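You operate a simulated robot arm through the tools that you are given. There is no shell and no other tool. Be economical: measure what you need, move in short steps, check, and stop when the job is done.

Carry out the task below with a simulated two-armed robot. There is one attempt and no reset: what you move stays moved.

TASK
Snug both packing nuts and stand the pump lowers in their holders.
Fine: hold each lower as you turn; white line on the black tick; holder of its band's colour. Set down upright: red-banded pump lower, blue-banded pump lower.

It is judged by the outcome, as a careful person would: the job done as asked, and still so three seconds after it is handed in. It fails if anything else is knocked over, pushed out of place, dropped, spilled or broken.

THE ROBOT
Two 7-joint arms with two-finger parallel grippers on one trunk, on a base that drives. Base frame: it is fixed to the floor where the robot stands at the start and does not move with it; the origin is under the middle of the robot, x ahead of it, y to its left, z up; the surface under the hand at the start is at about z = 0.8. Units: m, rad, N and s.
The left shoulder is at the start at [0.124, 0.171, 1.162], the right one opposite. With the tool pointing down near the work surface each hand reaches from about 0.38 to 0.9 m from the robot's upright axis, wherever it stands, measured 20 degrees to its own side. Places, roughly: in the blue holder [0.7, 0.1, 0.8]; in the red holder [0.7, 0.3, 0.8]; packing nut of the blue-banded pump lower [0.5, 0.3, 1]; packing nut of the red-banded pump lower [0.5, 0.1, 1]. Payload 4.4 kg a hand.
Tool frame (each hand has its own): the origin (TCP) lies between the finger pads and is the grasp point; the fingertips stand 0.023 m ahead of it; z points along the fingers, y is the line along which they close. The gripper opens to 0.094 m. The fingers are 0.038 m wide and 0.01 m thick; the gripper's body (0.054 by 0.096 m) begins 0.039 m behind the TCP.
Orientation is told as [roll, pitch, yaw] about the base's x, y, z axes, in that order, counted from this pose: with the fingers straight down and closing along the base's y, the tool's x points along the base's -x, its y along +y and its z along -z.

THE INTERFACE
- The arms move only by the tool jog_arm. It takes "left_commands", "right_commands" or both (then of equal length, played together; a hand with none holds still); each is a list that holds one entry, the list of rows, each a list of 7 numbers: the shift along the base's x, y, z in m, then the turn, a rotation vector about the base's x, y, z in rad, then the gripper command, from -1 (fully open) to 1 (shut), values between in proportion. In form: [[[x, y, z, rx, ry, rz, hand], ...]]. A call has 1 to 8 rows; each row is the pose to reach, as a shift and turn from the pose commanded when the call began. Each row takes 0.2 s and may step no farther than 0.05 m and 0.15 rad from the row before; otherwise, or with a gripper value out of range, the whole call is refused. A pose out of reach is approached as far as the arm can. The call stops where the force on the tool passes 40 N (or 10 N more than at its start, if that is more) or the arm is blocked; 0.2 s more then pass. Each finger travels about 0.072 m/s and halts on what it meets, pressing with about 42 N; the grip force reading is that of the motor and also rises with nothing between the fingers. The clock runs only during rows and for 0.2 s after the last one: add rows that repeat a pose to give the fingers time. It gives the time, the measured TCP pose, the force on the tool (base axes), the opening and the grip force at its end, in the units of the frame above (readings bear some noise), with the torque about the TCP (base axes, N m) and any sound that the robot's microphone picked up.
- Cameras (640 x 400 px; columns grow to the right, rows downward): "scene" is now at [0.2366, 0.0304, 1.3318]; the picture's right is [0.42, -0.91, 0.00], its down [-0.30, -0.14, -0.94] and it looks along [0.86, 0.40, -0.33] (base axes); focal length 214 px, centre (320, 200). "left" rides on the left gripper at [0.086, -0.016, -0.074] in its tool frame; the picture's right is [0.18, 0.98, 0.00], its down [-0.58, 0.11, -0.81] and it looks along [-0.79, 0.15, 0.59] (tool axes); focal length 243 px, centre (320, 200). "right" rides on the right gripper at [0.086, 0.016, -0.075] in its tool frame; the picture's right is [-0.18, 0.98, 0.00], its down [-0.58, -0.11, -0.81] and it looks along [-0.79, -0.15, 0.59] (tool axes); focal length 243 px, centre (320, 200). There is no depth. A picture from a camera that has moved, and an enlarged one, comes with that camera's place and axes in the base frame and with its lens. The place of the scene camera against the robot may be out by one fixed shift of up to 0.012 m in any direction.
- get_image(camera): a new picture of that camera. It takes no simulated time.
- move_column(by): slides the trunk up (or, below 0, down) by that many m; the arms and the scene camera ride with it, the base frame stays. It gives what a move gives, with no picture.
- steer(legs): drives the robot by 1 to 6 legs, each [ahead, left, turn to the left] in m, m and rad, along the robot's own axes; the way and the turn of a leg run together, so that a leg with both is an arc; at most 1.5 m and 3.142 rad a leg. The arms and the cameras ride along, it lands a little off, and it stops where it bumps. It gives what a move gives.
- head_to(pan, tilt): turns the head with the scene camera to pan (to the left, within 1.396 rad either way) and tilt (down, from -0.506 to 1.204), counted from straight ahead of the robot. It gives what a move gives.
- close_up(camera, box): a new picture of the part [left, top, right, bottom] of that camera's present view, enlarged. It takes no simulated time.
- sign_off(): hands the job in; it is judged then, once.

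Work in short steps. Places have to be worked out from the pictures, the camera data and where the tool is seen: move nearer, look again, correct. Check each grasp and each placing, and mend what went wrong. You have 120 turns and 92 pictures in all, those below and enlarged ones among them. Open the grippers and draw the arms clear of the work before you hand the job in, unless the task says otherwise; then end with one line.

The tools are called after "Request:" as a command line: name --argument value ..., lists and objects as JSON in quotes. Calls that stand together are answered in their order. jog_arm: Moves the arms, as the interface text tells. Its arguments: {"type":"object","properties":{"left_commands":{"type":"array","items":{"type":"array","items":{"type":"array","items":{"type":"number"}}}},"right_commands":{"type":"array","items":{"type":"array","items":{"type":"array","items":{"type":"number"}}}}},"required":[]} The other tools are called the same way: move_column (by) slides the trunk up or down; steer (legs) drives the base; head_to (pan, tilt) turns the head that bears the scene camera; get_image (camera) takes a picture; close_up (camera, box) takes an enlarged picture of a part of a camera's view; sign_off () hands the job in.

At the start:

```text
clock: 0.0
left_position: [0.4308, 0.4263, 1.2401]
left_orientation: [-0.002, 0.0, 0.002]
left_force: [-0.1, -0.5, 0.3]
left_moment: [0.01, -0.01, 0.04]
left_width: 0.0942
left_grip_force: 0.1
right_position: [0.4879, -0.0387, 1.3206]
right_orientation: [0.001, -0.001, 0.001]
right_force: [-0.5, -0.8, 0.2]
right_moment: [-0.03, 0.01, 0.0]
right_width: 0.0941
right_grip_force: 0.0
trunk travel left (down, up): [-0.175, 0.213]
robot x, y, heading: [-0.003, -0.002, 0.005]
head pan, tilt: [0.435, 0.335]
```

scene: 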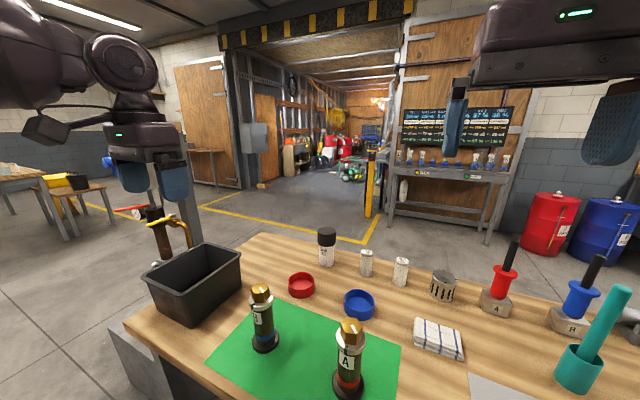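
right: 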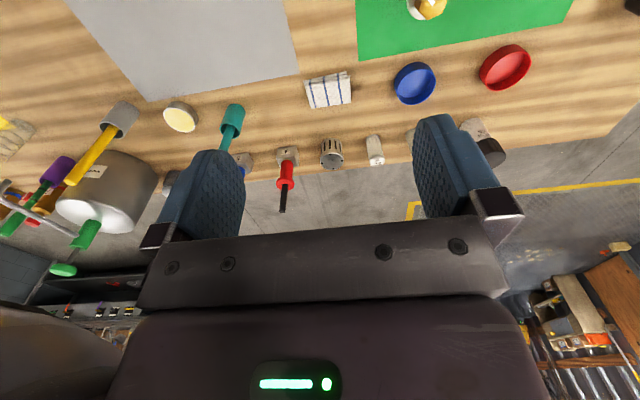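
left: 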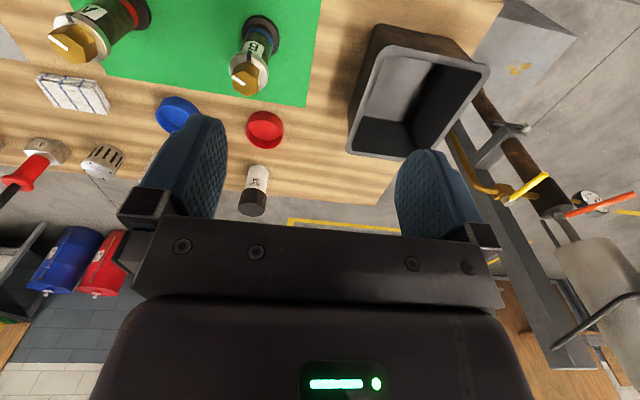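

The scene shows two pump lowers on the green mat: H (blue-banded) at left and A (red-banded) nearer the middle. I'll look at both enlarged.

Request:
close_up --camera "scene" --box '[220, 260, 400, 400]'

Request:
close_up --camera "left" --box '[30, 0, 310, 175]'

```text
2.86 times, centred on (310, 330) of scene
camera zoom: at [0.2366, 0.0304, 1.3318], right [0.42, -0.91, 0.0], down [-0.3, -0.14, -0.94], along [0.86, 0.4, -0.33], focal length 613 px, centre (349, -171)
```

zoom: 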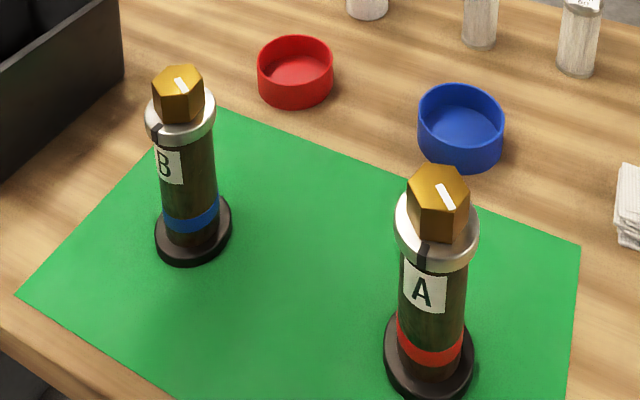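

```text
2.29 times, centred on (170, 88) of left
camera zoom: at [0.3441, 0.4083, 1.3138], right [-0.18, 0.98, 0.0], down [0.58, 0.11, 0.81], along [0.79, 0.15, -0.59], focal length 555 px, centre (663, 457)
```

zoom: 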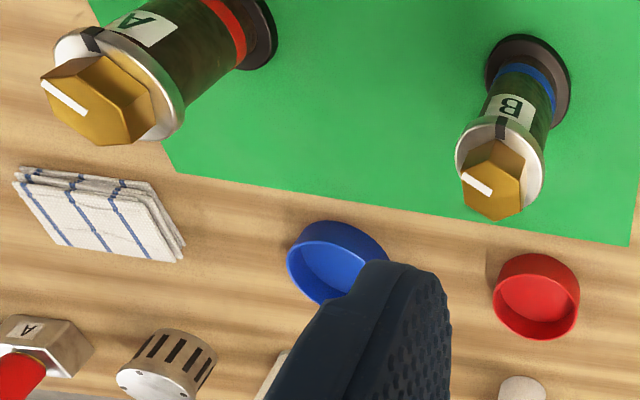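

The tick and white line need measuring accurately, so I'll enlarge each nut from both views.

Request:
close_up --camera "scene" --box '[325, 310, 370, 345]'

Request:
close_up --camera "scene" --box '[240, 275, 285, 310]'

Request:
close_up --camera "left" --box '[40, 0, 120, 70]'

Request:
close_up --camera "left" --box '[215, 40, 285, 105]'

```text
11.43 times, centred on (348, 328) of scene
camera zoom: at [0.2366, 0.0304, 1.3318], right [0.42, -0.91, 0.0], down [-0.3, -0.14, -0.94], along [0.86, 0.4, -0.33], focal length 2451 px, centre (6, -1257)
```

zoom: 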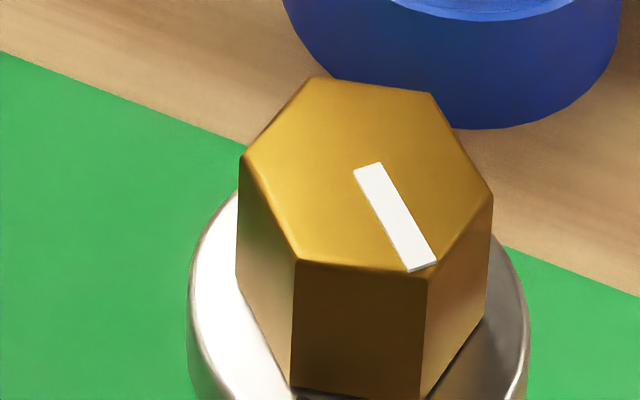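

```text
11.43 times, centred on (262, 292) of scene
camera zoom: at [0.2366, 0.0304, 1.3318], right [0.42, -0.91, 0.0], down [-0.3, -0.14, -0.94], along [0.86, 0.4, -0.33], focal length 2451 px, centre (977, -857)
```

zoom: 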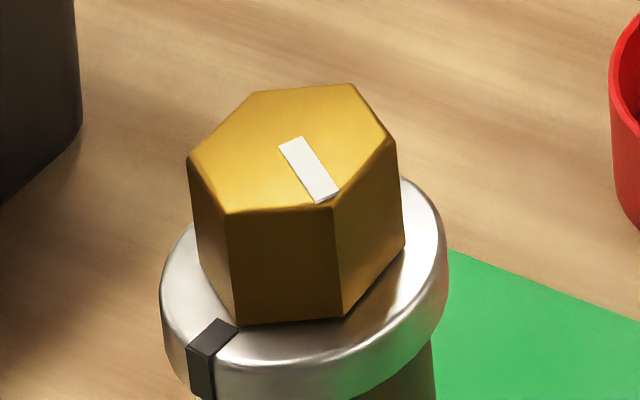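

```text
5.71 times, centred on (80, 35) of left
camera zoom: at [0.3441, 0.4083, 1.3138], right [-0.18, 0.98, 0.0], down [0.58, 0.11, 0.81], along [0.79, 0.15, -0.59], focal length 1386 px, centre (1691, 1143)
```

zoom: 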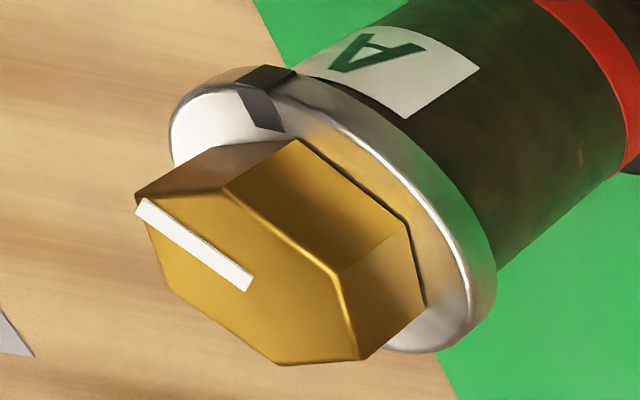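

```text
6.15 times, centred on (250, 72) of left
camera zoom: at [0.3441, 0.4083, 1.3138], right [-0.18, 0.98, 0.0], down [0.58, 0.11, 0.81], along [0.79, 0.15, -0.59], focal length 1493 px, centre (751, 985)
```

zoom: 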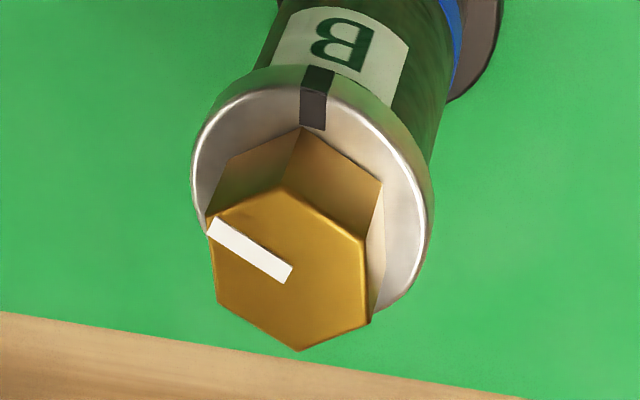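

By triangulation, pump A's axis is at about (0.541, 0.109) and pump B's at about (0.545, 0.334). The nut tops are near z 0.967 and the collar tops near 0.941. A's line sits at about -135° with its tick near 174°, so it needs about -51° (clockwise). B's line is at about -117°, so it needs about -69°. The plan is for the left hand to hold the body from the left and low, and the right hand to turn the nut from above; first I pitch the left hand and yaw the right.

Request:
jog_arm --left_commands '[[[0, 0, 0, 0, -0.1375, 0, -1], [0, 0, 0, 0, -0.275, 0, -1], [0, 0, 0, 0, -0.4125, 0, -1], [0, 0, 0, 0, -0.55, 0, -1], [0, 0, 0, 0, -0.6875, 0, -1], [0, 0, 0, 0, -0.825, 0, -1], [0, 0, 0, 0, -0.9625, 0, -1], [0, 0, 0, 0, -1.1, 0, -1]]]' --right_commands '[[[0, 0, 0, 0, 0, 0.13, -1], [0, 0, 0, 0, 0, 0.26, -1], [0, 0, 0, 0, 0, 0.39, -1], [0, 0, 0, 0, 0, 0.52, -1], [0, 0, 0, 0, 0, 0.65, -1], [0, 0, 0, 0, 0, 0.78, -1], [0, 0, 0, 0, 0, 0.78, -1], [0, 0, 0, 0, 0, 0.78, -1]]]'

```text
clock: 1.8
left_position: [0.4399, 0.437, 1.2481]
left_orientation: [-0.004, -1.103, 0.001]
left_force: [0.8, 0.8, 0.5]
left_moment: [-0.01, -0.01, -0.02]
left_width: 0.0938
left_grip_force: 0.0
left hand out of reach, approached as far as the arm can: row 8
right_position: [0.4879, -0.0386, 1.3202]
right_orientation: [0.0, 0.001, 0.782]
right_force: [-0.8, -0.1, 0.2]
right_moment: [-0.01, -0.02, 0.01]
right_width: 0.0938
right_grip_force: 0.0
trunk travel left (down, up): [-0.175, 0.213]
robot x, y, heading: [0.0019, -0.0013, -0.002]
head pan, tilt: [0.435, 0.335]
```

The left hand reached its pitch, though close to a joint limit. Now I yaw it and move to above the pre-grasp point.

Request:
jog_arm --left_commands '[[[0, -0.028, -0.023, 0, 0, -0.1, -1], [0, -0.056, -0.047, 0, 0, -0.2, -1], [0, -0.085, -0.07, 0, 0, -0.3, -1], [0, -0.113, -0.095, 0, 0, -0.4, -1], [0, -0.142, -0.118, 0, 0, -0.5, -1], [0, -0.17, -0.142, 0, 0, -0.6, -1], [0, -0.2, -0.166, 0, 0, -0.7, -1], [0, -0.227, -0.19, 0, 0, -0.8, -1]]]'

```text
clock: 3.6
left_position: [0.4894, 0.2236, 1.0453]
left_orientation: [-0.008, -1.101, -0.794]
left_force: [0.8, -0.6, -0.7]
left_moment: [-0.01, 0.0, -0.07]
left_width: 0.0939
left_grip_force: 0.0
left hand out of reach, approached as far as the arm can: row 1, 2, 3, 4, 5, 6, 7, 8
right_position: [0.4896, -0.0367, 1.3189]
right_orientation: [0.0, 0.004, 0.78]
right_force: [0.5, 0.0, -0.3]
right_moment: [0.01, 0.02, 0.0]
right_width: 0.0942
right_grip_force: 0.0
trunk travel left (down, up): [-0.175, 0.213]
robot x, y, heading: [-0.0033, -0.0015, -0.003]
head pan, tilt: [0.435, 0.335]
```

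The left hand can't come back far enough because the wrist is too near the torso. I'll back the base up 0.12 m for room and look again.

Request:
steer --legs '[[-0.12, 0, 0]]'

Request:
get_image --camera "scene"

Request:
get_image --camera "left"

```text
clock: 4.8
left_position: [0.3682, 0.2246, 1.0468]
left_orientation: [-0.004, -1.1, -0.799]
left_force: [-0.4, -0.2, 0.6]
left_moment: [0.0, 0.04, 0.0]
left_width: 0.0941
left_grip_force: 0.0
right_position: [0.367, -0.0391, 1.321]
right_orientation: [0.001, 0.002, 0.778]
right_force: [0.2, 0.6, -0.1]
right_moment: [-0.02, -0.01, 0.03]
right_width: 0.094
right_grip_force: 0.1
trunk travel left (down, up): [-0.175, 0.213]
robot x, y, heading: [-0.1223, 0.0002, -0.002]
head pan, tilt: [0.435, 0.335]
```

```text
82 pictures are left
camera scene: at [0.1156, 0.0302, 1.3316], right [0.42, -0.91, 0.0], down [-0.3, -0.14, -0.94], along [0.86, 0.4, -0.33], focal length 214 px, centre (320, 200)
```

scene: 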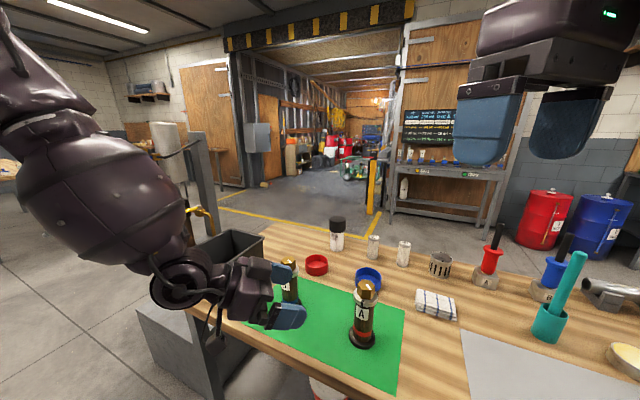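

```text
81 pictures are left
camera left: at [0.2834, 0.2862, 1.0024], right [0.65, 0.74, -0.17], down [-0.24, 0.4, 0.88], along [0.72, -0.53, 0.44], focal length 243 px, centre (320, 200)
```

left: 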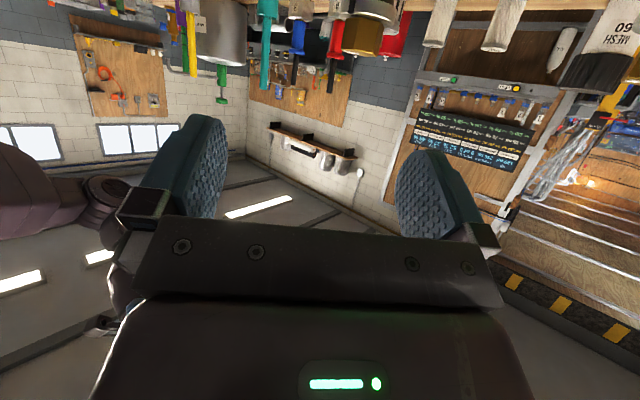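

Clear space now. I move the left hand over the table edge and then lower it to grip height, back along the approach line from pump A.

Request:
jog_arm --left_commands '[[[0.04, -0.01, 0, 0, 0, 0, -1], [0.08, -0.022, -0.005, 0, 0, 0, -1], [0.08, -0.022, -0.05, 0, 0, 0, -1], [0.08, -0.022, -0.095, 0, 0, 0, -1], [0.08, -0.022, -0.135, 0, 0, 0, -1], [0.08, -0.022, -0.175, 0, 0, 0, -1]]]'

Request:
get_image --camera "scene"

```text
clock: 6.2
left_position: [0.4426, 0.212, 0.8932]
left_orientation: [-0.003, -1.102, -0.803]
left_force: [0.0, 0.8, -0.8]
left_moment: [0.0, 0.01, 0.04]
left_width: 0.0938
left_grip_force: 0.1
left hand out of reach, approached as far as the arm can: row 6
right_position: [0.3661, -0.0383, 1.3203]
right_orientation: [-0.001, 0.0, 0.78]
right_force: [0.3, 0.3, -0.2]
right_moment: [0.0, 0.02, -0.02]
right_width: 0.0939
right_grip_force: 0.1
trunk travel left (down, up): [-0.175, 0.213]
robot x, y, heading: [-0.1184, 0.0011, 0.003]
head pan, tilt: [0.435, 0.335]
```

```text
80 pictures are left
camera scene: at [0.1152, 0.0312, 1.332], right [0.42, -0.91, 0.0], down [-0.3, -0.14, -0.94], along [0.86, 0.4, -0.33], focal length 214 px, centre (320, 200)
```

scene: 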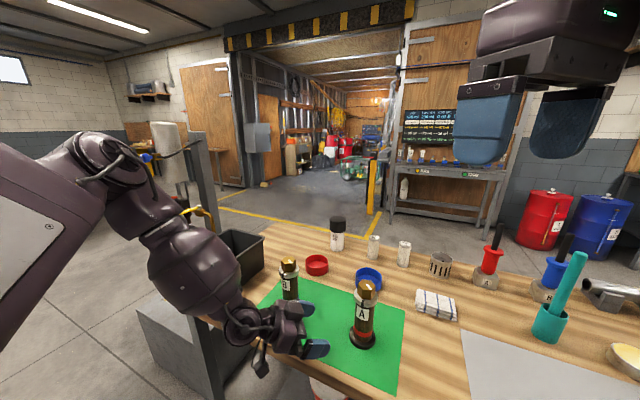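

The low position is at the arm's limit. I'll raise the hand in the arm frame and lower the trunk by 0.10 m to gain working room.

Request:
jog_arm --left_commands '[[[0.0, 0, 0.04, 0, 0, 0, -1], [0.0, 0, 0.08, 0, 0, 0, -1]]]'

Request:
move_column --by -0.1

Request:
get_image --camera "scene"

```text
clock: 6.8
left_position: [0.4409, 0.2107, 0.9749]
left_orientation: [0.002, -1.1, -0.803]
left_force: [-0.2, -0.3, -0.6]
left_moment: [0.0, 0.0, 0.01]
left_width: 0.0943
left_grip_force: 0.0
right_position: [0.3666, -0.0396, 1.32]
right_orientation: [0.001, 0.0, 0.778]
right_force: [0.4, -0.9, -0.5]
right_moment: [0.0, 0.02, 0.01]
right_width: 0.0941
right_grip_force: 0.1
trunk travel left (down, up): [-0.175, 0.213]
robot x, y, heading: [-0.1218, 0.0024, -0.003]
head pan, tilt: [0.435, 0.335]
```

```text
clock: 8.2
left_position: [0.4432, 0.2123, 0.8735]
left_orientation: [0.004, -1.102, -0.803]
left_force: [-0.9, -0.5, -0.8]
left_moment: [0.03, 0.01, 0.02]
left_width: 0.094
left_grip_force: 0.0
right_position: [0.3661, -0.0395, 1.222]
right_orientation: [-0.002, -0.003, 0.778]
right_force: [-1.1, 0.4, 0.4]
right_moment: [0.03, -0.02, 0.0]
right_width: 0.0942
right_grip_force: 0.1
trunk travel left (down, up): [-0.075, 0.313]
robot x, y, heading: [-0.1212, 0.001, -0.004]
head pan, tilt: [0.435, 0.335]
```

```text
79 pictures are left
camera scene: at [0.2147, 0.03, 1.2106], right [0.42, -0.91, 0.0], down [-0.3, -0.14, -0.94], along [0.86, 0.4, -0.33], focal length 214 px, centre (320, 200)
```

scene: 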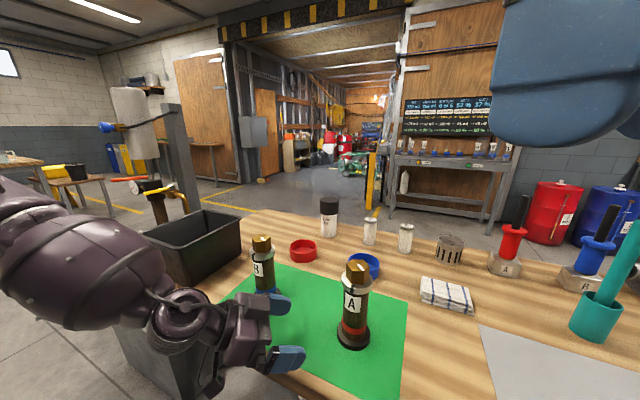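

The trunk is down and the hand is at z 0.8735, with A straight ahead along the approach. I'll enlarge to refine the axis position against the visible fingertips.

Request:
close_up --camera "scene" --box '[230, 250, 390, 360]'

```text
3.64 times, centred on (310, 305) of scene
camera zoom: at [0.2147, 0.03, 1.2106], right [0.42, -0.91, 0.0], down [-0.3, -0.14, -0.94], along [0.86, 0.4, -0.33], focal length 780 px, centre (356, -182)
```

zoom: 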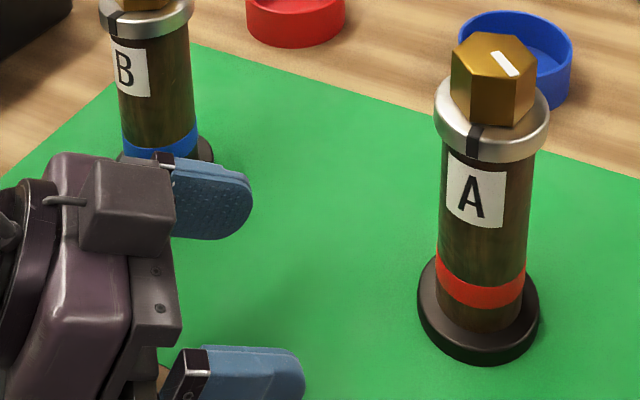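

The axis checks out at (0.541, 0.108), with the hand aligned to within 2 mm. I'll advance 0.137 m along the approach, keeping the fingers open.

Request:
jog_arm --left_commands '[[[0.024, -0.025, 0, 0, 0, 0, -1], [0.048, -0.05, 0, 0, 0, 0, -1], [0.072, -0.076, 0, 0, 0, 0, -1], [0.094, -0.1, 0, 0, 0, 0, -1], [0.094, -0.1, 0, 0, 0, 0, -1]]]'

Request:
close_up --camera "scene" --box '[270, 250, 430, 360]'

```text
clock: 9.4
left_position: [0.5372, 0.1125, 0.8712]
left_orientation: [-0.003, -1.099, -0.799]
left_force: [-1.9, 2.3, 0.4]
left_moment: [-0.04, -0.09, 0.01]
left_width: 0.0941
left_grip_force: 0.1
right_position: [0.3673, -0.0386, 1.2199]
right_orientation: [0.001, -0.001, 0.78]
right_force: [-0.3, -0.6, 0.4]
right_moment: [0.0, -0.01, -0.01]
right_width: 0.0939
right_grip_force: 0.1
trunk travel left (down, up): [-0.075, 0.313]
robot x, y, heading: [-0.1213, 0.0007, -0.0]
head pan, tilt: [0.435, 0.335]
```

```text
3.64 times, centred on (350, 305) of scene
camera zoom: at [0.2161, 0.0304, 1.2098], right [0.42, -0.91, 0.0], down [-0.3, -0.14, -0.94], along [0.86, 0.4, -0.33], focal length 780 px, centre (211, -182)
```

zoom: 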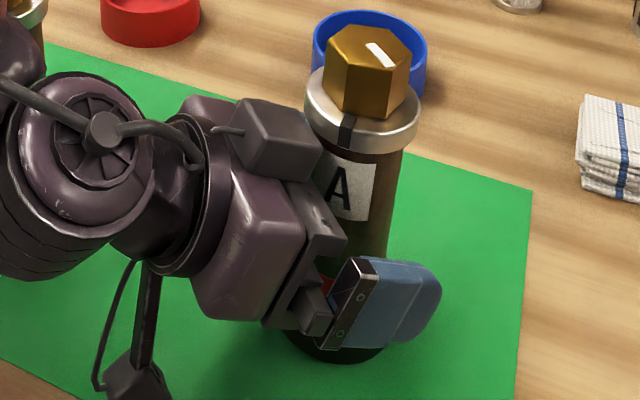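

The nut shifted about 8 mm in the picture while the foot stayed put, and there's a 3 N force. The hand is leaning on the pump near the collar, so I'm backing off 15 mm to let it stand upright.

Request:
jog_arm --left_commands '[[[-0.005, 0.005, 0, 0, 0, 0, -1], [-0.0105, 0.0108, 0, 0, 0, 0, -1], [-0.0105, 0.0108, 0, 0, 0, 0, -1]]]'

Request:
close_up --camera "scene" --box '[270, 250, 430, 360]'

```text
clock: 10.2
left_position: [0.5271, 0.1211, 0.8719]
left_orientation: [-0.003, -1.101, -0.802]
left_force: [-0.4, -0.6, 0.2]
left_moment: [-0.02, -0.02, -0.02]
left_width: 0.0939
left_grip_force: 0.0
right_position: [0.3676, -0.0388, 1.2206]
right_orientation: [0.001, 0.002, 0.778]
right_force: [0.4, 0.1, 0.9]
right_moment: [-0.03, -0.02, 0.02]
right_width: 0.0941
right_grip_force: 0.1
trunk travel left (down, up): [-0.075, 0.313]
robot x, y, heading: [-0.1184, -0.0006, 0.002]
head pan, tilt: [0.435, 0.335]
```

```text
3.64 times, centred on (350, 305) of scene
camera zoom: at [0.2164, 0.0301, 1.2097], right [0.42, -0.91, 0.0], down [-0.3, -0.14, -0.94], along [0.86, 0.4, -0.33], focal length 780 px, centre (211, -182)
```

zoom: 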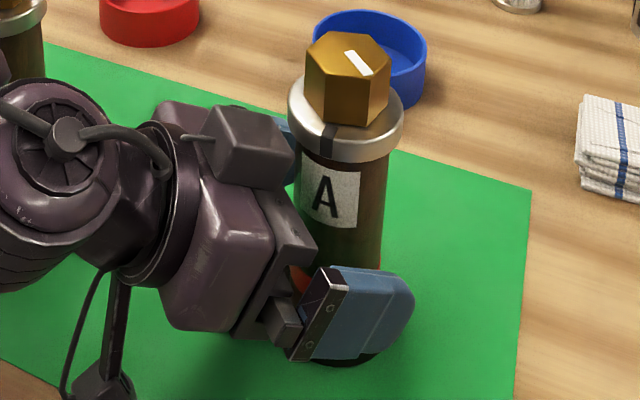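

Upright again. The tilted pads already cover about 24 mm of the body axis here. I'll go in 3 mm more and close.

Request:
jog_arm --left_commands '[[[0.002, -0.002, 0, 0, 0, 0, -1], [0.002, -0.002, 0, 0, 0, 0, 0], [0.002, -0.002, 0, 0, 0, 0, 0.5], [0.002, -0.002, 0, 0, 0, 0, 1], [0.002, -0.002, 0, 0, 0, 0, 1], [0.002, -0.002, 0, 0, 0, 0, 1]]]'

Request:
close_up --camera "scene" --box '[270, 250, 430, 360]'

```text
clock: 11.6
left_position: [0.53, 0.1209, 0.8711]
left_orientation: [-0.001, -1.101, -0.802]
left_force: [3.0, 2.2, 1.0]
left_moment: [0.17, -0.14, 0.05]
left_width: 0.0473
left_grip_force: 42.0
right_position: [0.3677, -0.0387, 1.2208]
right_orientation: [-0.001, 0.001, 0.778]
right_force: [0.1, 0.9, 0.8]
right_moment: [-0.02, -0.02, -0.03]
right_width: 0.094
right_grip_force: 0.2
trunk travel left (down, up): [-0.075, 0.313]
robot x, y, heading: [-0.1219, 0.0004, 0.001]
head pan, tilt: [0.435, 0.335]
```

```text
3.64 times, centred on (350, 305) of scene
camera zoom: at [0.2164, 0.0303, 1.2097], right [0.42, -0.91, 0.0], down [-0.3, -0.14, -0.94], along [0.86, 0.4, -0.33], focal length 780 px, centre (211, -182)
```

zoom: 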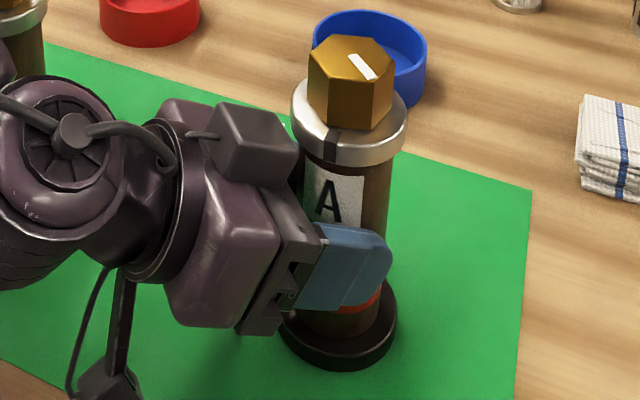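

A is firmly held (width 0.0473, 42 N). I'll measure the nut precisely at high zoom before bringing in the right hand.

Request:
close_up --camera "scene" --box '[335, 252, 391, 287]'

Request:
get_image --camera "right"

```text
11.43 times, centred on (363, 270) of scene
camera zoom: at [0.2164, 0.0303, 1.2097], right [0.42, -0.91, 0.0], down [-0.3, -0.14, -0.94], along [0.86, 0.4, -0.33], focal length 2451 px, centre (-171, -594)
```

zoom: 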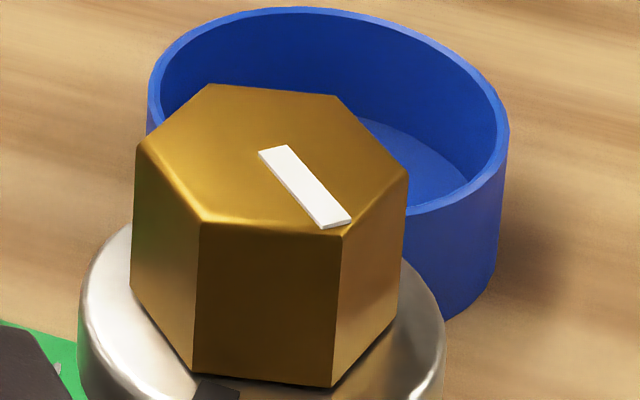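

```text
73 pictures are left
camera right: at [0.2957, -0.0883, 1.2949], right [-0.56, 0.83, 0.0], down [0.49, 0.33, 0.81], along [0.67, 0.45, -0.59], focal length 243 px, centre (320, 200)
```

right: 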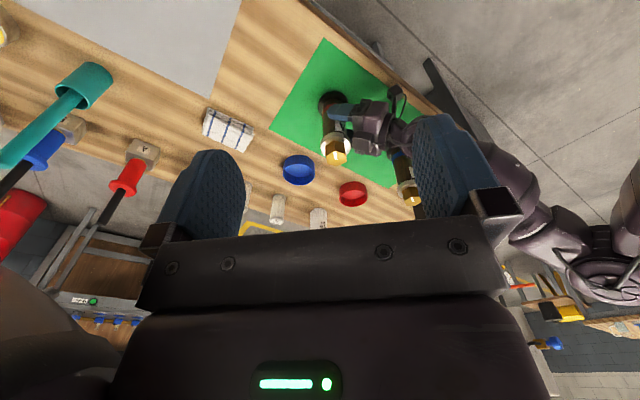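

The nut centre works out at about (0.541, 0.108), top z ≈ 0.970 and vertices at 45.5°. The flats at 75.5°/-104.5° keep the fingers clear of the left hand's housing, so I want right yaw ≈ -0.253. I'll move the right hand above the nut.

Request:
jog_arm --right_commands '[[[0.022, 0.018, -0.015, 0, 0, -0.129, -1], [0.044, 0.037, -0.035, 0, 0, -0.258, -0.6], [0.066, 0.055, -0.055, 0, 0, -0.387, -0.2], [0.088, 0.074, -0.078, 0, 0, -0.516, -0.2], [0.11, 0.092, -0.1, 0, 0, -0.645, -0.2], [0.132, 0.11, -0.122, 0, 0, -0.774, -0.2], [0.154, 0.129, -0.144, 0, 0, -0.903, -0.2], [0.173, 0.147, -0.165, 0, 0, -1.032, -0.2]]]'

Request:
close_up --camera "scene" --box '[270, 200, 430, 310]'

Request:
get_image --camera "right"

```text
clock: 13.4
left_position: [0.5295, 0.1202, 0.8705]
left_orientation: [0.0, -1.098, -0.801]
left_force: [-1.9, -0.1, 1.1]
left_moment: [-0.12, -0.11, -0.08]
left_width: 0.047
left_grip_force: 41.9
right_position: [0.5408, 0.1074, 1.054]
right_orientation: [-0.001, -0.001, -0.254]
right_force: [0.2, -0.1, 0.4]
right_moment: [-0.01, 0.0, 0.02]
right_width: 0.0564
right_grip_force: 0.1
trunk travel left (down, up): [-0.075, 0.313]
robot x, y, heading: [-0.1196, -0.0028, -0.0]
head pan, tilt: [0.435, 0.335]
```

```text
3.64 times, centred on (350, 255) of scene
camera zoom: at [0.2162, 0.0301, 1.2098], right [0.42, -0.91, 0.0], down [-0.3, -0.14, -0.94], along [0.86, 0.4, -0.33], focal length 780 px, centre (211, 0)
```

zoom: 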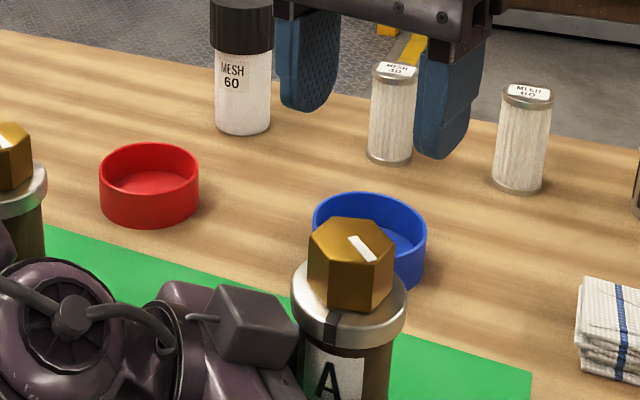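

```text
71 pictures are left
camera right: at [0.4624, 0.1451, 1.1288], right [0.43, 0.9, 0.0], down [0.54, -0.25, 0.81], along [0.73, -0.34, -0.59], focal length 243 px, centre (320, 200)
```

right: 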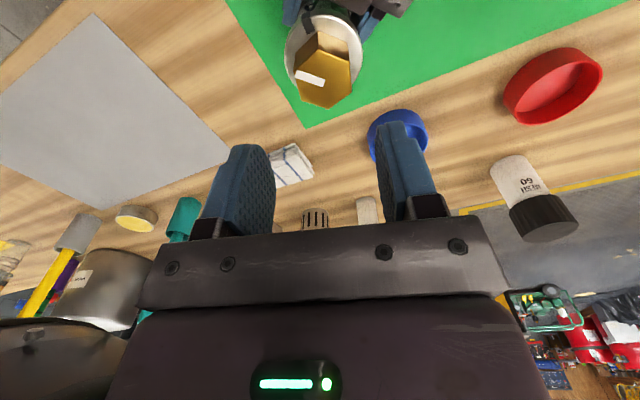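

Both views roughly agree, with a few mm between them. I'll enlarge the right camera for a better fix on the nut relative to the tool.

Request:
close_up --camera "right" --box '[270, 0, 380, 120]'

```text
3.33 times, centred on (325, 60) of right
camera zoom: at [0.4624, 0.1451, 1.1288], right [0.43, 0.9, 0.0], down [0.54, -0.25, 0.81], along [0.73, -0.34, -0.59], focal length 809 px, centre (303, 667)
```

zoom: 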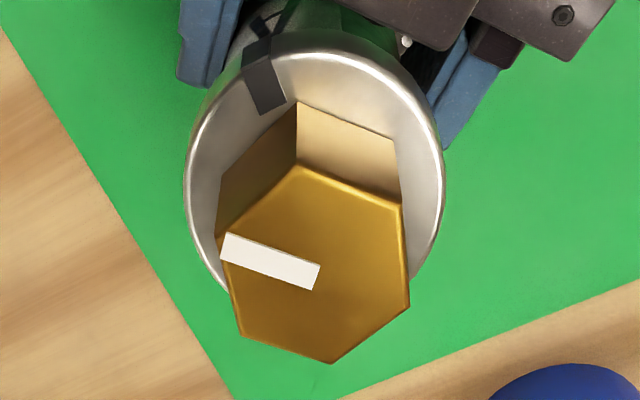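

This camera puts the nut about 4 mm toward +y of the tool, so I correct by that and descend with fingertips to z ≈ 0.952, still open.

Request:
jog_arm --right_commands '[[[0.0, 0.004, -0.03, 0, 0, 0, -0.2], [0.0, 0.004, -0.06, 0, 0, 0, -0.2], [0.0, 0.004, -0.079, 0, 0, 0, -0.2]]]'

Request:
close_up --camera "scene" --box '[290, 220, 450, 320]'

Request:
close_up --camera "right" --box '[180, 0, 460, 200]'

```text
clock: 14.2
left_position: [0.5294, 0.1211, 0.8708]
left_orientation: [-0.003, -1.098, -0.8]
left_force: [-1.8, -0.2, 0.2]
left_moment: [0.02, -0.17, -0.03]
left_width: 0.047
left_grip_force: 41.6
right_position: [0.5398, 0.1116, 0.9762]
right_orientation: [0.0, -0.001, -0.253]
right_force: [0.4, -0.1, 0.3]
right_moment: [-0.03, 0.01, 0.0]
right_width: 0.0565
right_grip_force: 0.0
trunk travel left (down, up): [-0.075, 0.313]
robot x, y, heading: [-0.1189, 0.0011, -0.0]
head pan, tilt: [0.435, 0.335]
```

```text
4.00 times, centred on (370, 270) of scene
camera zoom: at [0.2161, 0.0302, 1.2098], right [0.42, -0.91, 0.0], down [-0.3, -0.14, -0.94], along [0.86, 0.4, -0.33], focal length 858 px, centre (120, -80)
```

zoom: 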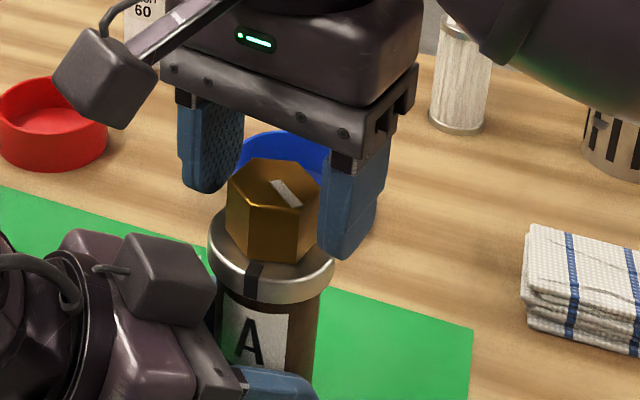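

```text
2.00 times, centred on (320, 100) of right
camera zoom: at [0.461, 0.1488, 1.0508], right [0.42, 0.91, 0.0], down [0.54, -0.25, 0.81], along [0.73, -0.34, -0.59], focal length 485 px, centre (320, 400)
```

zoom: 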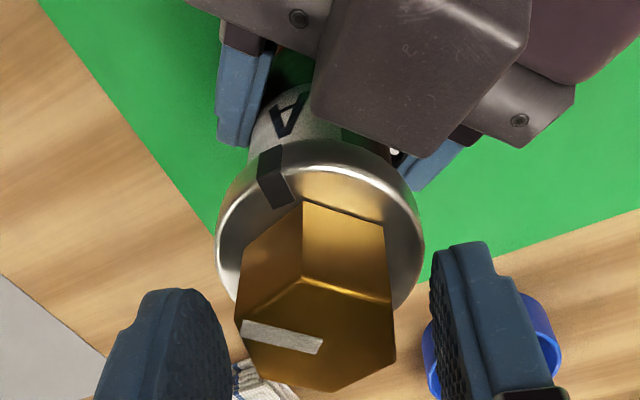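

The nut is centred between the fingers within about 2 mm, and the right hand is clear of the left hand. Closing on the flats.

Request:
jog_arm --right_commands '[[[0, 0, 0, 0, 0, 0, 0], [0, 0, 0, 0, 0, 0, 0.6], [0, 0, 0, 0, 0, 0, 1], [0, 0, 0, 0, 0, 0, 1]]]'

```text
clock: 15.2
left_position: [0.5297, 0.1211, 0.8703]
left_orientation: [-0.002, -1.103, -0.801]
left_force: [-0.5, 1.1, 4.2]
left_moment: [0.39, -0.03, 0.04]
left_width: 0.047
left_grip_force: 41.8
right_position: [0.5399, 0.1113, 0.9756]
right_orientation: [0.0, 0.0, -0.252]
right_force: [1.1, 1.9, -0.6]
right_moment: [0.08, -0.18, 0.0]
right_width: 0.0403
right_grip_force: 42.4
trunk travel left (down, up): [-0.075, 0.313]
robot x, y, heading: [-0.1223, -0.0045, -0.001]
head pan, tilt: [0.435, 0.335]
```

Gripped at 0.0403 m. I begin turning clockwise, a modest amount first, watching the force and torque.

Request:
jog_arm --right_commands '[[[0, 0, 0, 0, 0, -0.08, 1], [0, 0, 0, 0, 0, -0.16, 1], [0, 0, 0, 0, 0, -0.24, 1], [0, 0, 0, 0, 0, -0.32, 1], [0, 0, 0, 0, 0, -0.4, 1], [0, 0, 0, 0, 0, -0.4, 1]]]'

Request:
close_up --camera "scene" --box '[290, 220, 450, 320]'

Request:
close_up --camera "right" --box '[180, 0, 460, 200]'

```text
clock: 16.6
left_position: [0.53, 0.1213, 0.8706]
left_orientation: [-0.001, -1.101, -0.8]
left_force: [9.0, 7.8, 3.1]
left_moment: [-0.72, 0.64, 0.13]
left_width: 0.0472
left_grip_force: 41.8
right_position: [0.5402, 0.111, 0.9762]
right_orientation: [0.0, 0.0, -0.654]
right_force: [-10.6, -9.3, -0.1]
right_moment: [-0.35, 0.4, 0.01]
right_width: 0.0408
right_grip_force: 41.9
trunk travel left (down, up): [-0.075, 0.313]
robot x, y, heading: [-0.1247, -0.0013, -0.001]
head pan, tilt: [0.435, 0.335]
```

```text
4.00 times, centred on (370, 270) of scene
camera zoom: at [0.2161, 0.0299, 1.2098], right [0.42, -0.91, 0.0], down [-0.3, -0.14, -0.94], along [0.86, 0.4, -0.33], focal length 858 px, centre (120, -80)
```

zoom: 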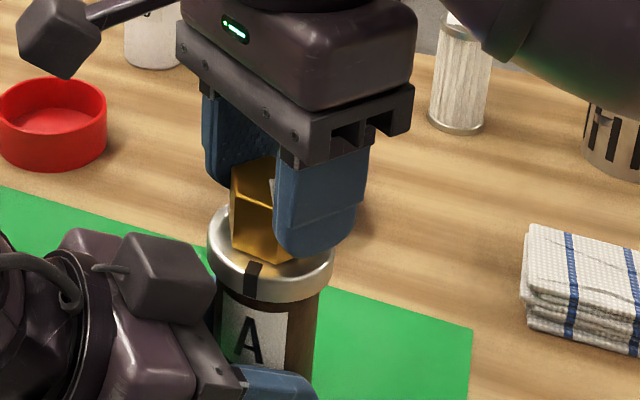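

```text
2.00 times, centred on (320, 100) of right
camera zoom: at [0.4823, 0.1766, 1.0511], right [0.74, 0.67, 0.0], down [0.4, -0.44, 0.81], along [0.54, -0.6, -0.59], focal length 485 px, centre (320, 400)
```

zoom: 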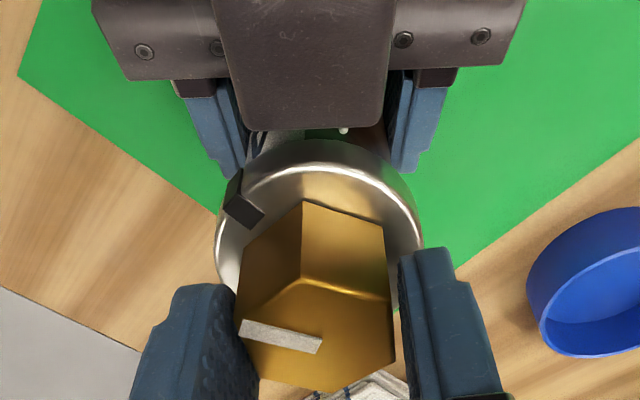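

The nut turned with the hand and the tick stayed fixed, so no slip. I continue another -0.42 rad.

Request:
jog_arm --right_commands '[[[0, 0, 0, 0, 0, -0.08, 1], [0, 0, 0, 0, 0, -0.16, 1], [0, 0, 0, 0, 0, -0.24, 1], [0, 0, 0, 0, 0, -0.32, 1], [0, 0, 0, 0, 0, -0.42, 1], [0, 0, 0, 0, 0, -0.42, 1]]]'

Request:
close_up --camera "right" --box '[180, 0, 460, 200]'

```text
clock: 18.0
left_position: [0.5305, 0.1222, 0.8711]
left_orientation: [0.0, -1.1, -0.8]
left_force: [18.1, 19.2, 3.6]
left_moment: [-1.27, 1.1, 0.23]
left_width: 0.0474
left_grip_force: 42.3
right_position: [0.5404, 0.1122, 0.9762]
right_orientation: [0.001, 0.002, -1.074]
right_force: [-16.9, -21.6, -0.3]
right_moment: [-1.01, 0.36, 0.01]
right_width: 0.0406
right_grip_force: 41.7
trunk travel left (down, up): [-0.075, 0.313]
robot x, y, heading: [-0.1235, -0.002, 0.005]
head pan, tilt: [0.435, 0.335]
```

```text
2.00 times, centred on (320, 100) of right
camera zoom: at [0.5139, 0.1951, 1.0511], right [0.95, 0.31, 0.0], down [0.18, -0.56, 0.81], along [0.25, -0.77, -0.59], focal length 485 px, centre (320, 400)
```

zoom: 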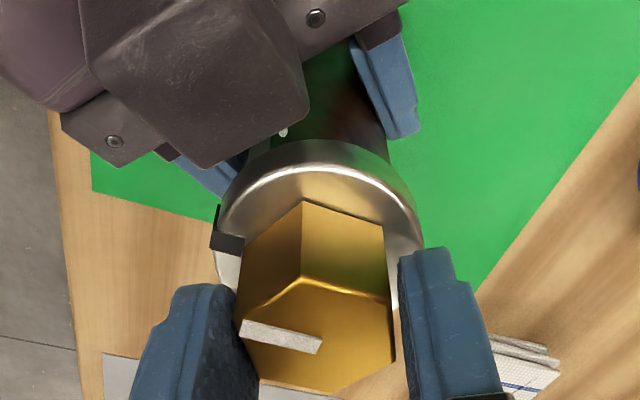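

The side force rises because the nut is slightly off the tool axis. The line looks close to the tick now, so I release, rise and inspect.

Request:
jog_arm --right_commands '[[[-0.001, -0.0015, 0, 0, 0, 0, 0.5], [-0.001, -0.0015, 0, 0, 0, 0, -0.2], [-0.001, -0.0015, 0, 0, 0, 0, -0.2], [-0.001, -0.0015, 0.04, 0, 0, 0, -0.2], [-0.001, -0.0015, 0.08, 0, 0, 0, -0.2]]]'

Request:
close_up --camera "scene" --box '[335, 252, 391, 287]'

Request:
close_up --camera "right" --box '[270, 0, 380, 120]'

```text
clock: 19.2
left_position: [0.529, 0.121, 0.8706]
left_orientation: [-0.002, -1.1, -0.8]
left_force: [-3.5, 1.7, 3.6]
left_moment: [0.15, -0.03, 0.09]
left_width: 0.0472
left_grip_force: 42.2
right_position: [0.5391, 0.1109, 1.0575]
right_orientation: [0.001, 0.002, -1.073]
right_force: [-0.4, 0.3, -0.1]
right_moment: [0.02, 0.0, 0.02]
right_width: 0.0565
right_grip_force: 0.1
trunk travel left (down, up): [-0.075, 0.313]
robot x, y, heading: [-0.1226, -0.002, -0.0]
head pan, tilt: [0.435, 0.335]
```

```text
11.43 times, centred on (363, 270) of scene
camera zoom: at [0.2158, 0.0304, 1.2099], right [0.42, -0.91, 0.0], down [-0.3, -0.14, -0.94], along [0.86, 0.4, -0.33], focal length 2451 px, centre (-171, -594)
```

zoom: 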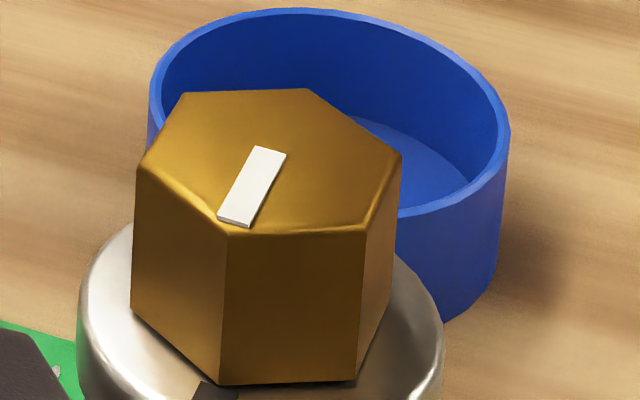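

```text
3.33 times, centred on (325, 60) of right
camera zoom: at [0.5137, 0.1945, 1.1329], right [0.95, 0.31, 0.0], down [0.18, -0.56, 0.81], along [0.25, -0.77, -0.59], focal length 809 px, centre (303, 667)
```

zoom: 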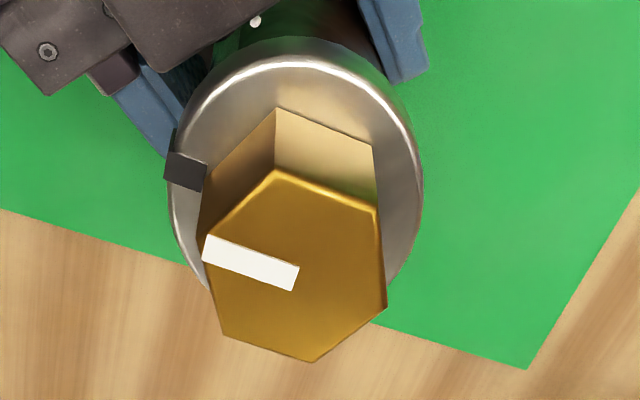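

The line and tick look nearly aligned, possibly a few degrees short. I'll get an enlarged scene view including the tick to quantify it.

Request:
close_up --camera "scene" --box '[339, 255, 387, 295]'

```text
10.00 times, centred on (363, 275) of scene
camera zoom: at [0.2158, 0.0304, 1.2099], right [0.42, -0.91, 0.0], down [-0.3, -0.14, -0.94], along [0.86, 0.4, -0.33], focal length 2145 px, centre (-110, -550)
```

zoom: 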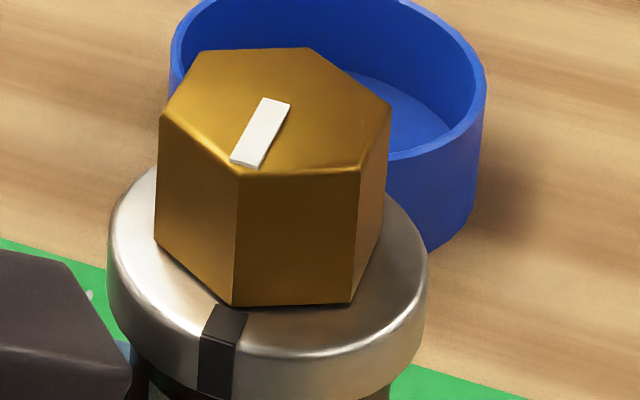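

Scene says the line is within about 2° of the tick. To be sure, I'll yaw the right hand so its camera looks along the line's direction, where height errors don't matter.

Request:
jog_arm --right_commands '[[[0, 0, 0.01, 0, 0, 0.135, -0.2], [0, 0, 0.02, 0, 0, 0.27, -0.2], [0, 0, 0.03, 0, 0, 0.405, -0.2], [0, 0, 0.03, 0, 0, 0.54, -0.2], [0, 0, 0.03, 0, 0, 0.675, -0.2], [0, 0, 0.03, 0, 0, 0.81, -0.2], [0, 0, 0.03, 0, 0, 0.94, -0.2], [0, 0, 0.03, 0, 0, 1.073, -0.2]]]'

Request:
close_up --camera "right" --box '[270, 0, 380, 120]'

```text
clock: 21.0
left_position: [0.5291, 0.1206, 0.8711]
left_orientation: [-0.002, -1.1, -0.8]
left_force: [-3.1, 2.5, 0.9]
left_moment: [0.3, -0.09, 0.13]
left_width: 0.0472
left_grip_force: 41.8
right_position: [0.5404, 0.1094, 1.0855]
right_orientation: [-0.001, 0.001, 0.004]
right_force: [0.3, 0.2, -0.3]
right_moment: [0.0, 0.03, -0.03]
right_width: 0.0565
right_grip_force: 0.0
trunk travel left (down, up): [-0.075, 0.313]
robot x, y, heading: [-0.1219, 0.0004, 0.0]
head pan, tilt: [0.435, 0.335]
```

```text
3.33 times, centred on (325, 60) of right
camera zoom: at [0.4547, 0.1261, 1.1608], right [0.18, 0.98, 0.0], down [0.58, -0.11, 0.81], along [0.79, -0.15, -0.59], focal length 809 px, centre (303, 667)
```

zoom: 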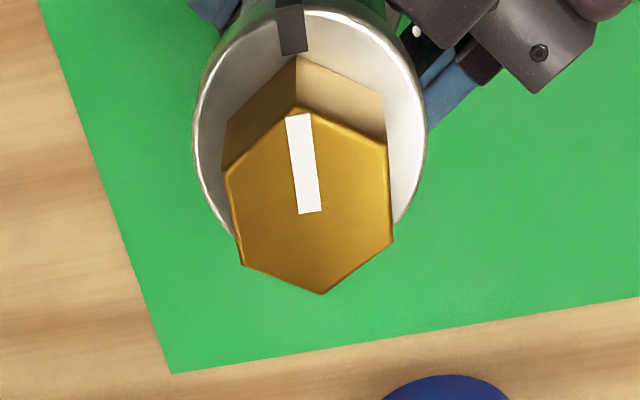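

Viewed along its direction, A's line runs straight into the tick (under 1°). The holders should also be in this camera's view, so I'll locate them.

Request:
close_up --camera "right" --box '[280, 60, 580, 220]'

```text
2.13 times, centred on (430, 140) of right
camera zoom: at [0.4547, 0.1261, 1.1608], right [0.18, 0.98, 0.0], down [0.58, -0.11, 0.81], along [0.79, -0.15, -0.59], focal length 518 px, centre (85, 328)
```

zoom: 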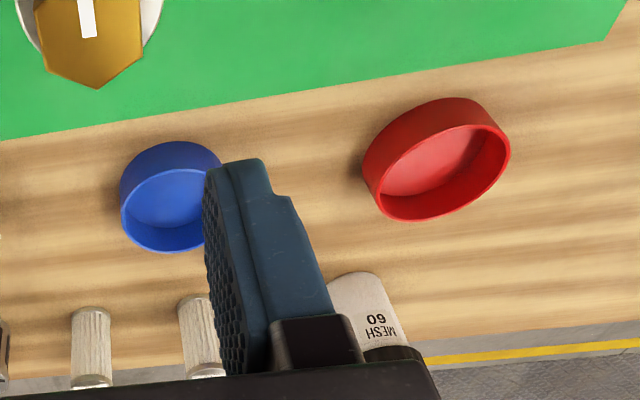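

Holder centres from this camera are red ≈ (0.745, 0.346) and blue ≈ (0.745, 0.143), with A's axis now at (0.538, 0.112). I retract the right hand first, up and off to the right.

Request:
jog_arm --right_commands '[[[0, 0, 0.04, 0, 0, 0, -0.2], [-0.02, -0.03, 0.07, 0, 0, 0, -0.2], [-0.04, -0.07, 0.09, 0, 0, 0, -0.2], [-0.06, -0.11, 0.1, 0, 0, 0, -0.2], [-0.08, -0.15, 0.11, 0, 0, 0, -0.2], [-0.1, -0.19, 0.12, 0, 0, 0, -0.2], [-0.12, -0.23, 0.12, 0, 0, 0, -0.2]]]'

Request:
jog_arm --left_commands '[[[0, 0, 0.02, 0, 0, 0, 1], [0, 0, 0.05, 0, 0, 0, 1], [0, 0, 0.08, 0, 0, 0, 1], [0, 0, 0.11, 0, 0, 0, 1], [0, 0, 0.14, 0, 0, 0, 1], [0, 0, 0.17, 0, 0, 0, 1], [0, 0, 0.2, 0, 0, 0, 1]]]'

Request:
get_image --camera "scene"

```text
clock: 22.6
left_position: [0.5294, 0.1203, 0.8709]
left_orientation: [-0.004, -1.1, -0.8]
left_force: [-2.9, -1.0, 1.3]
left_moment: [-0.1, -0.08, -0.06]
left_width: 0.0473
left_grip_force: 42.4
right_position: [0.4197, -0.122, 1.2076]
right_orientation: [0.002, 0.0, 0.0]
right_force: [0.2, 0.2, 0.8]
right_moment: [0.04, -0.04, 0.0]
right_width: 0.0563
right_grip_force: 0.1
trunk travel left (down, up): [-0.075, 0.313]
robot x, y, heading: [-0.1218, 0.0024, -0.003]
head pan, tilt: [0.435, 0.335]
```

```text
clock: 24.2
left_position: [0.5309, 0.1195, 1.0711]
left_orientation: [0.0, -1.102, -0.803]
left_force: [0.6, -0.7, -7.3]
left_moment: [0.06, 0.04, 0.03]
left_width: 0.0472
left_grip_force: 42.4
right_position: [0.42, -0.1216, 1.2079]
right_orientation: [0.0, 0.002, 0.0]
right_force: [-0.2, 0.8, 0.8]
right_moment: [0.0, -0.01, -0.01]
right_width: 0.0565
right_grip_force: 0.0
trunk travel left (down, up): [-0.075, 0.313]
robot x, y, heading: [-0.1203, 0.0014, 0.0]
head pan, tilt: [0.435, 0.335]
```

```text
59 pictures are left
camera scene: at [0.2158, 0.0299, 1.2101], right [0.42, -0.91, 0.0], down [-0.3, -0.14, -0.94], along [0.86, 0.4, -0.33], focal length 214 px, centre (320, 200)
```

scene: 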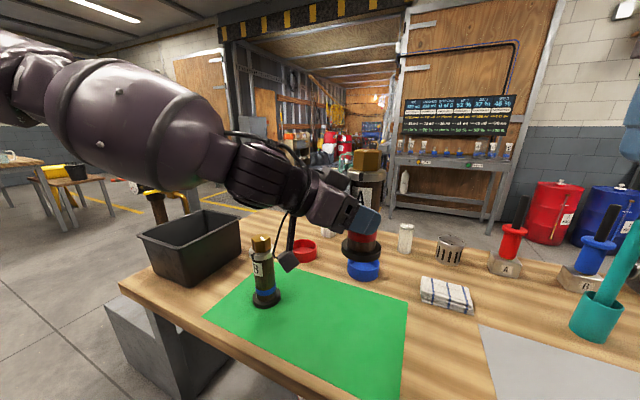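

A lifted cleanly (weight about 7 N) and B is undisturbed. I carry it over to above the red holder.

Request:
jog_arm --left_commands '[[[0.03, 0.033, 0, 0, 0, 0, 1], [0.06, 0.067, 0, 0, 0, 0, 1], [0.09, 0.1, 0, 0, 0, 0, 1], [0.12, 0.134, 0, 0, 0, 0, 1], [0.15, 0.168, 0, 0, 0, 0, 1], [0.18, 0.202, 0, 0, 0, 0, 1], [0.206, 0.234, 0, 0, 0, 0, 1], [0.206, 0.234, 0, 0, 0, 0, 1]]]'

Request:
get_image --camera "scene"

Request:
get_image --camera "right"

```text
clock: 26.0
left_position: [0.7373, 0.3545, 1.069]
left_orientation: [-0.003, -1.1, -0.801]
left_force: [0.1, -0.3, -7.7]
left_moment: [0.05, 0.09, 0.03]
left_width: 0.0473
left_grip_force: 42.1
right_position: [0.4202, -0.1208, 1.2064]
right_orientation: [0.0, 0.003, 0.001]
right_force: [-0.1, 0.3, 1.0]
right_moment: [0.03, 0.04, -0.04]
right_width: 0.0562
right_grip_force: 0.0
trunk travel left (down, up): [-0.075, 0.313]
robot x, y, heading: [-0.1206, 0.0011, 0.004]
head pan, tilt: [0.435, 0.335]
```

```text
58 pictures are left
camera scene: at [0.2164, 0.0301, 1.2098], right [0.42, -0.91, 0.0], down [-0.3, -0.14, -0.94], along [0.86, 0.4, -0.33], focal length 214 px, centre (320, 200)
```

scene: 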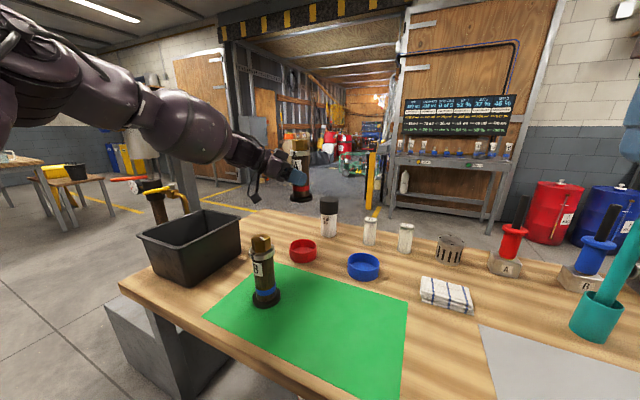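

```text
57 pictures are left
camera right: at [0.3346, -0.1053, 1.2818], right [0.18, 0.98, 0.0], down [0.58, -0.11, 0.81], along [0.79, -0.15, -0.59], focal length 243 px, centre (320, 200)
```

right: 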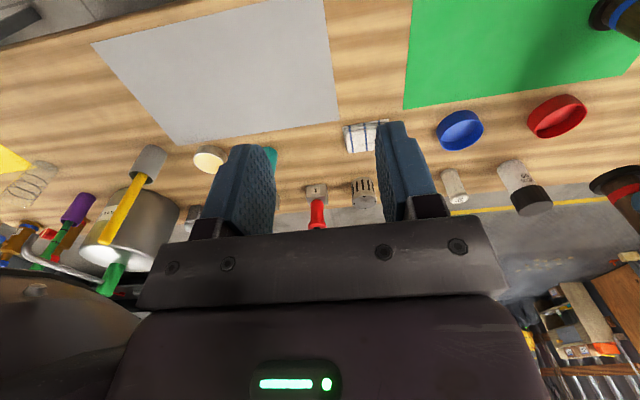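

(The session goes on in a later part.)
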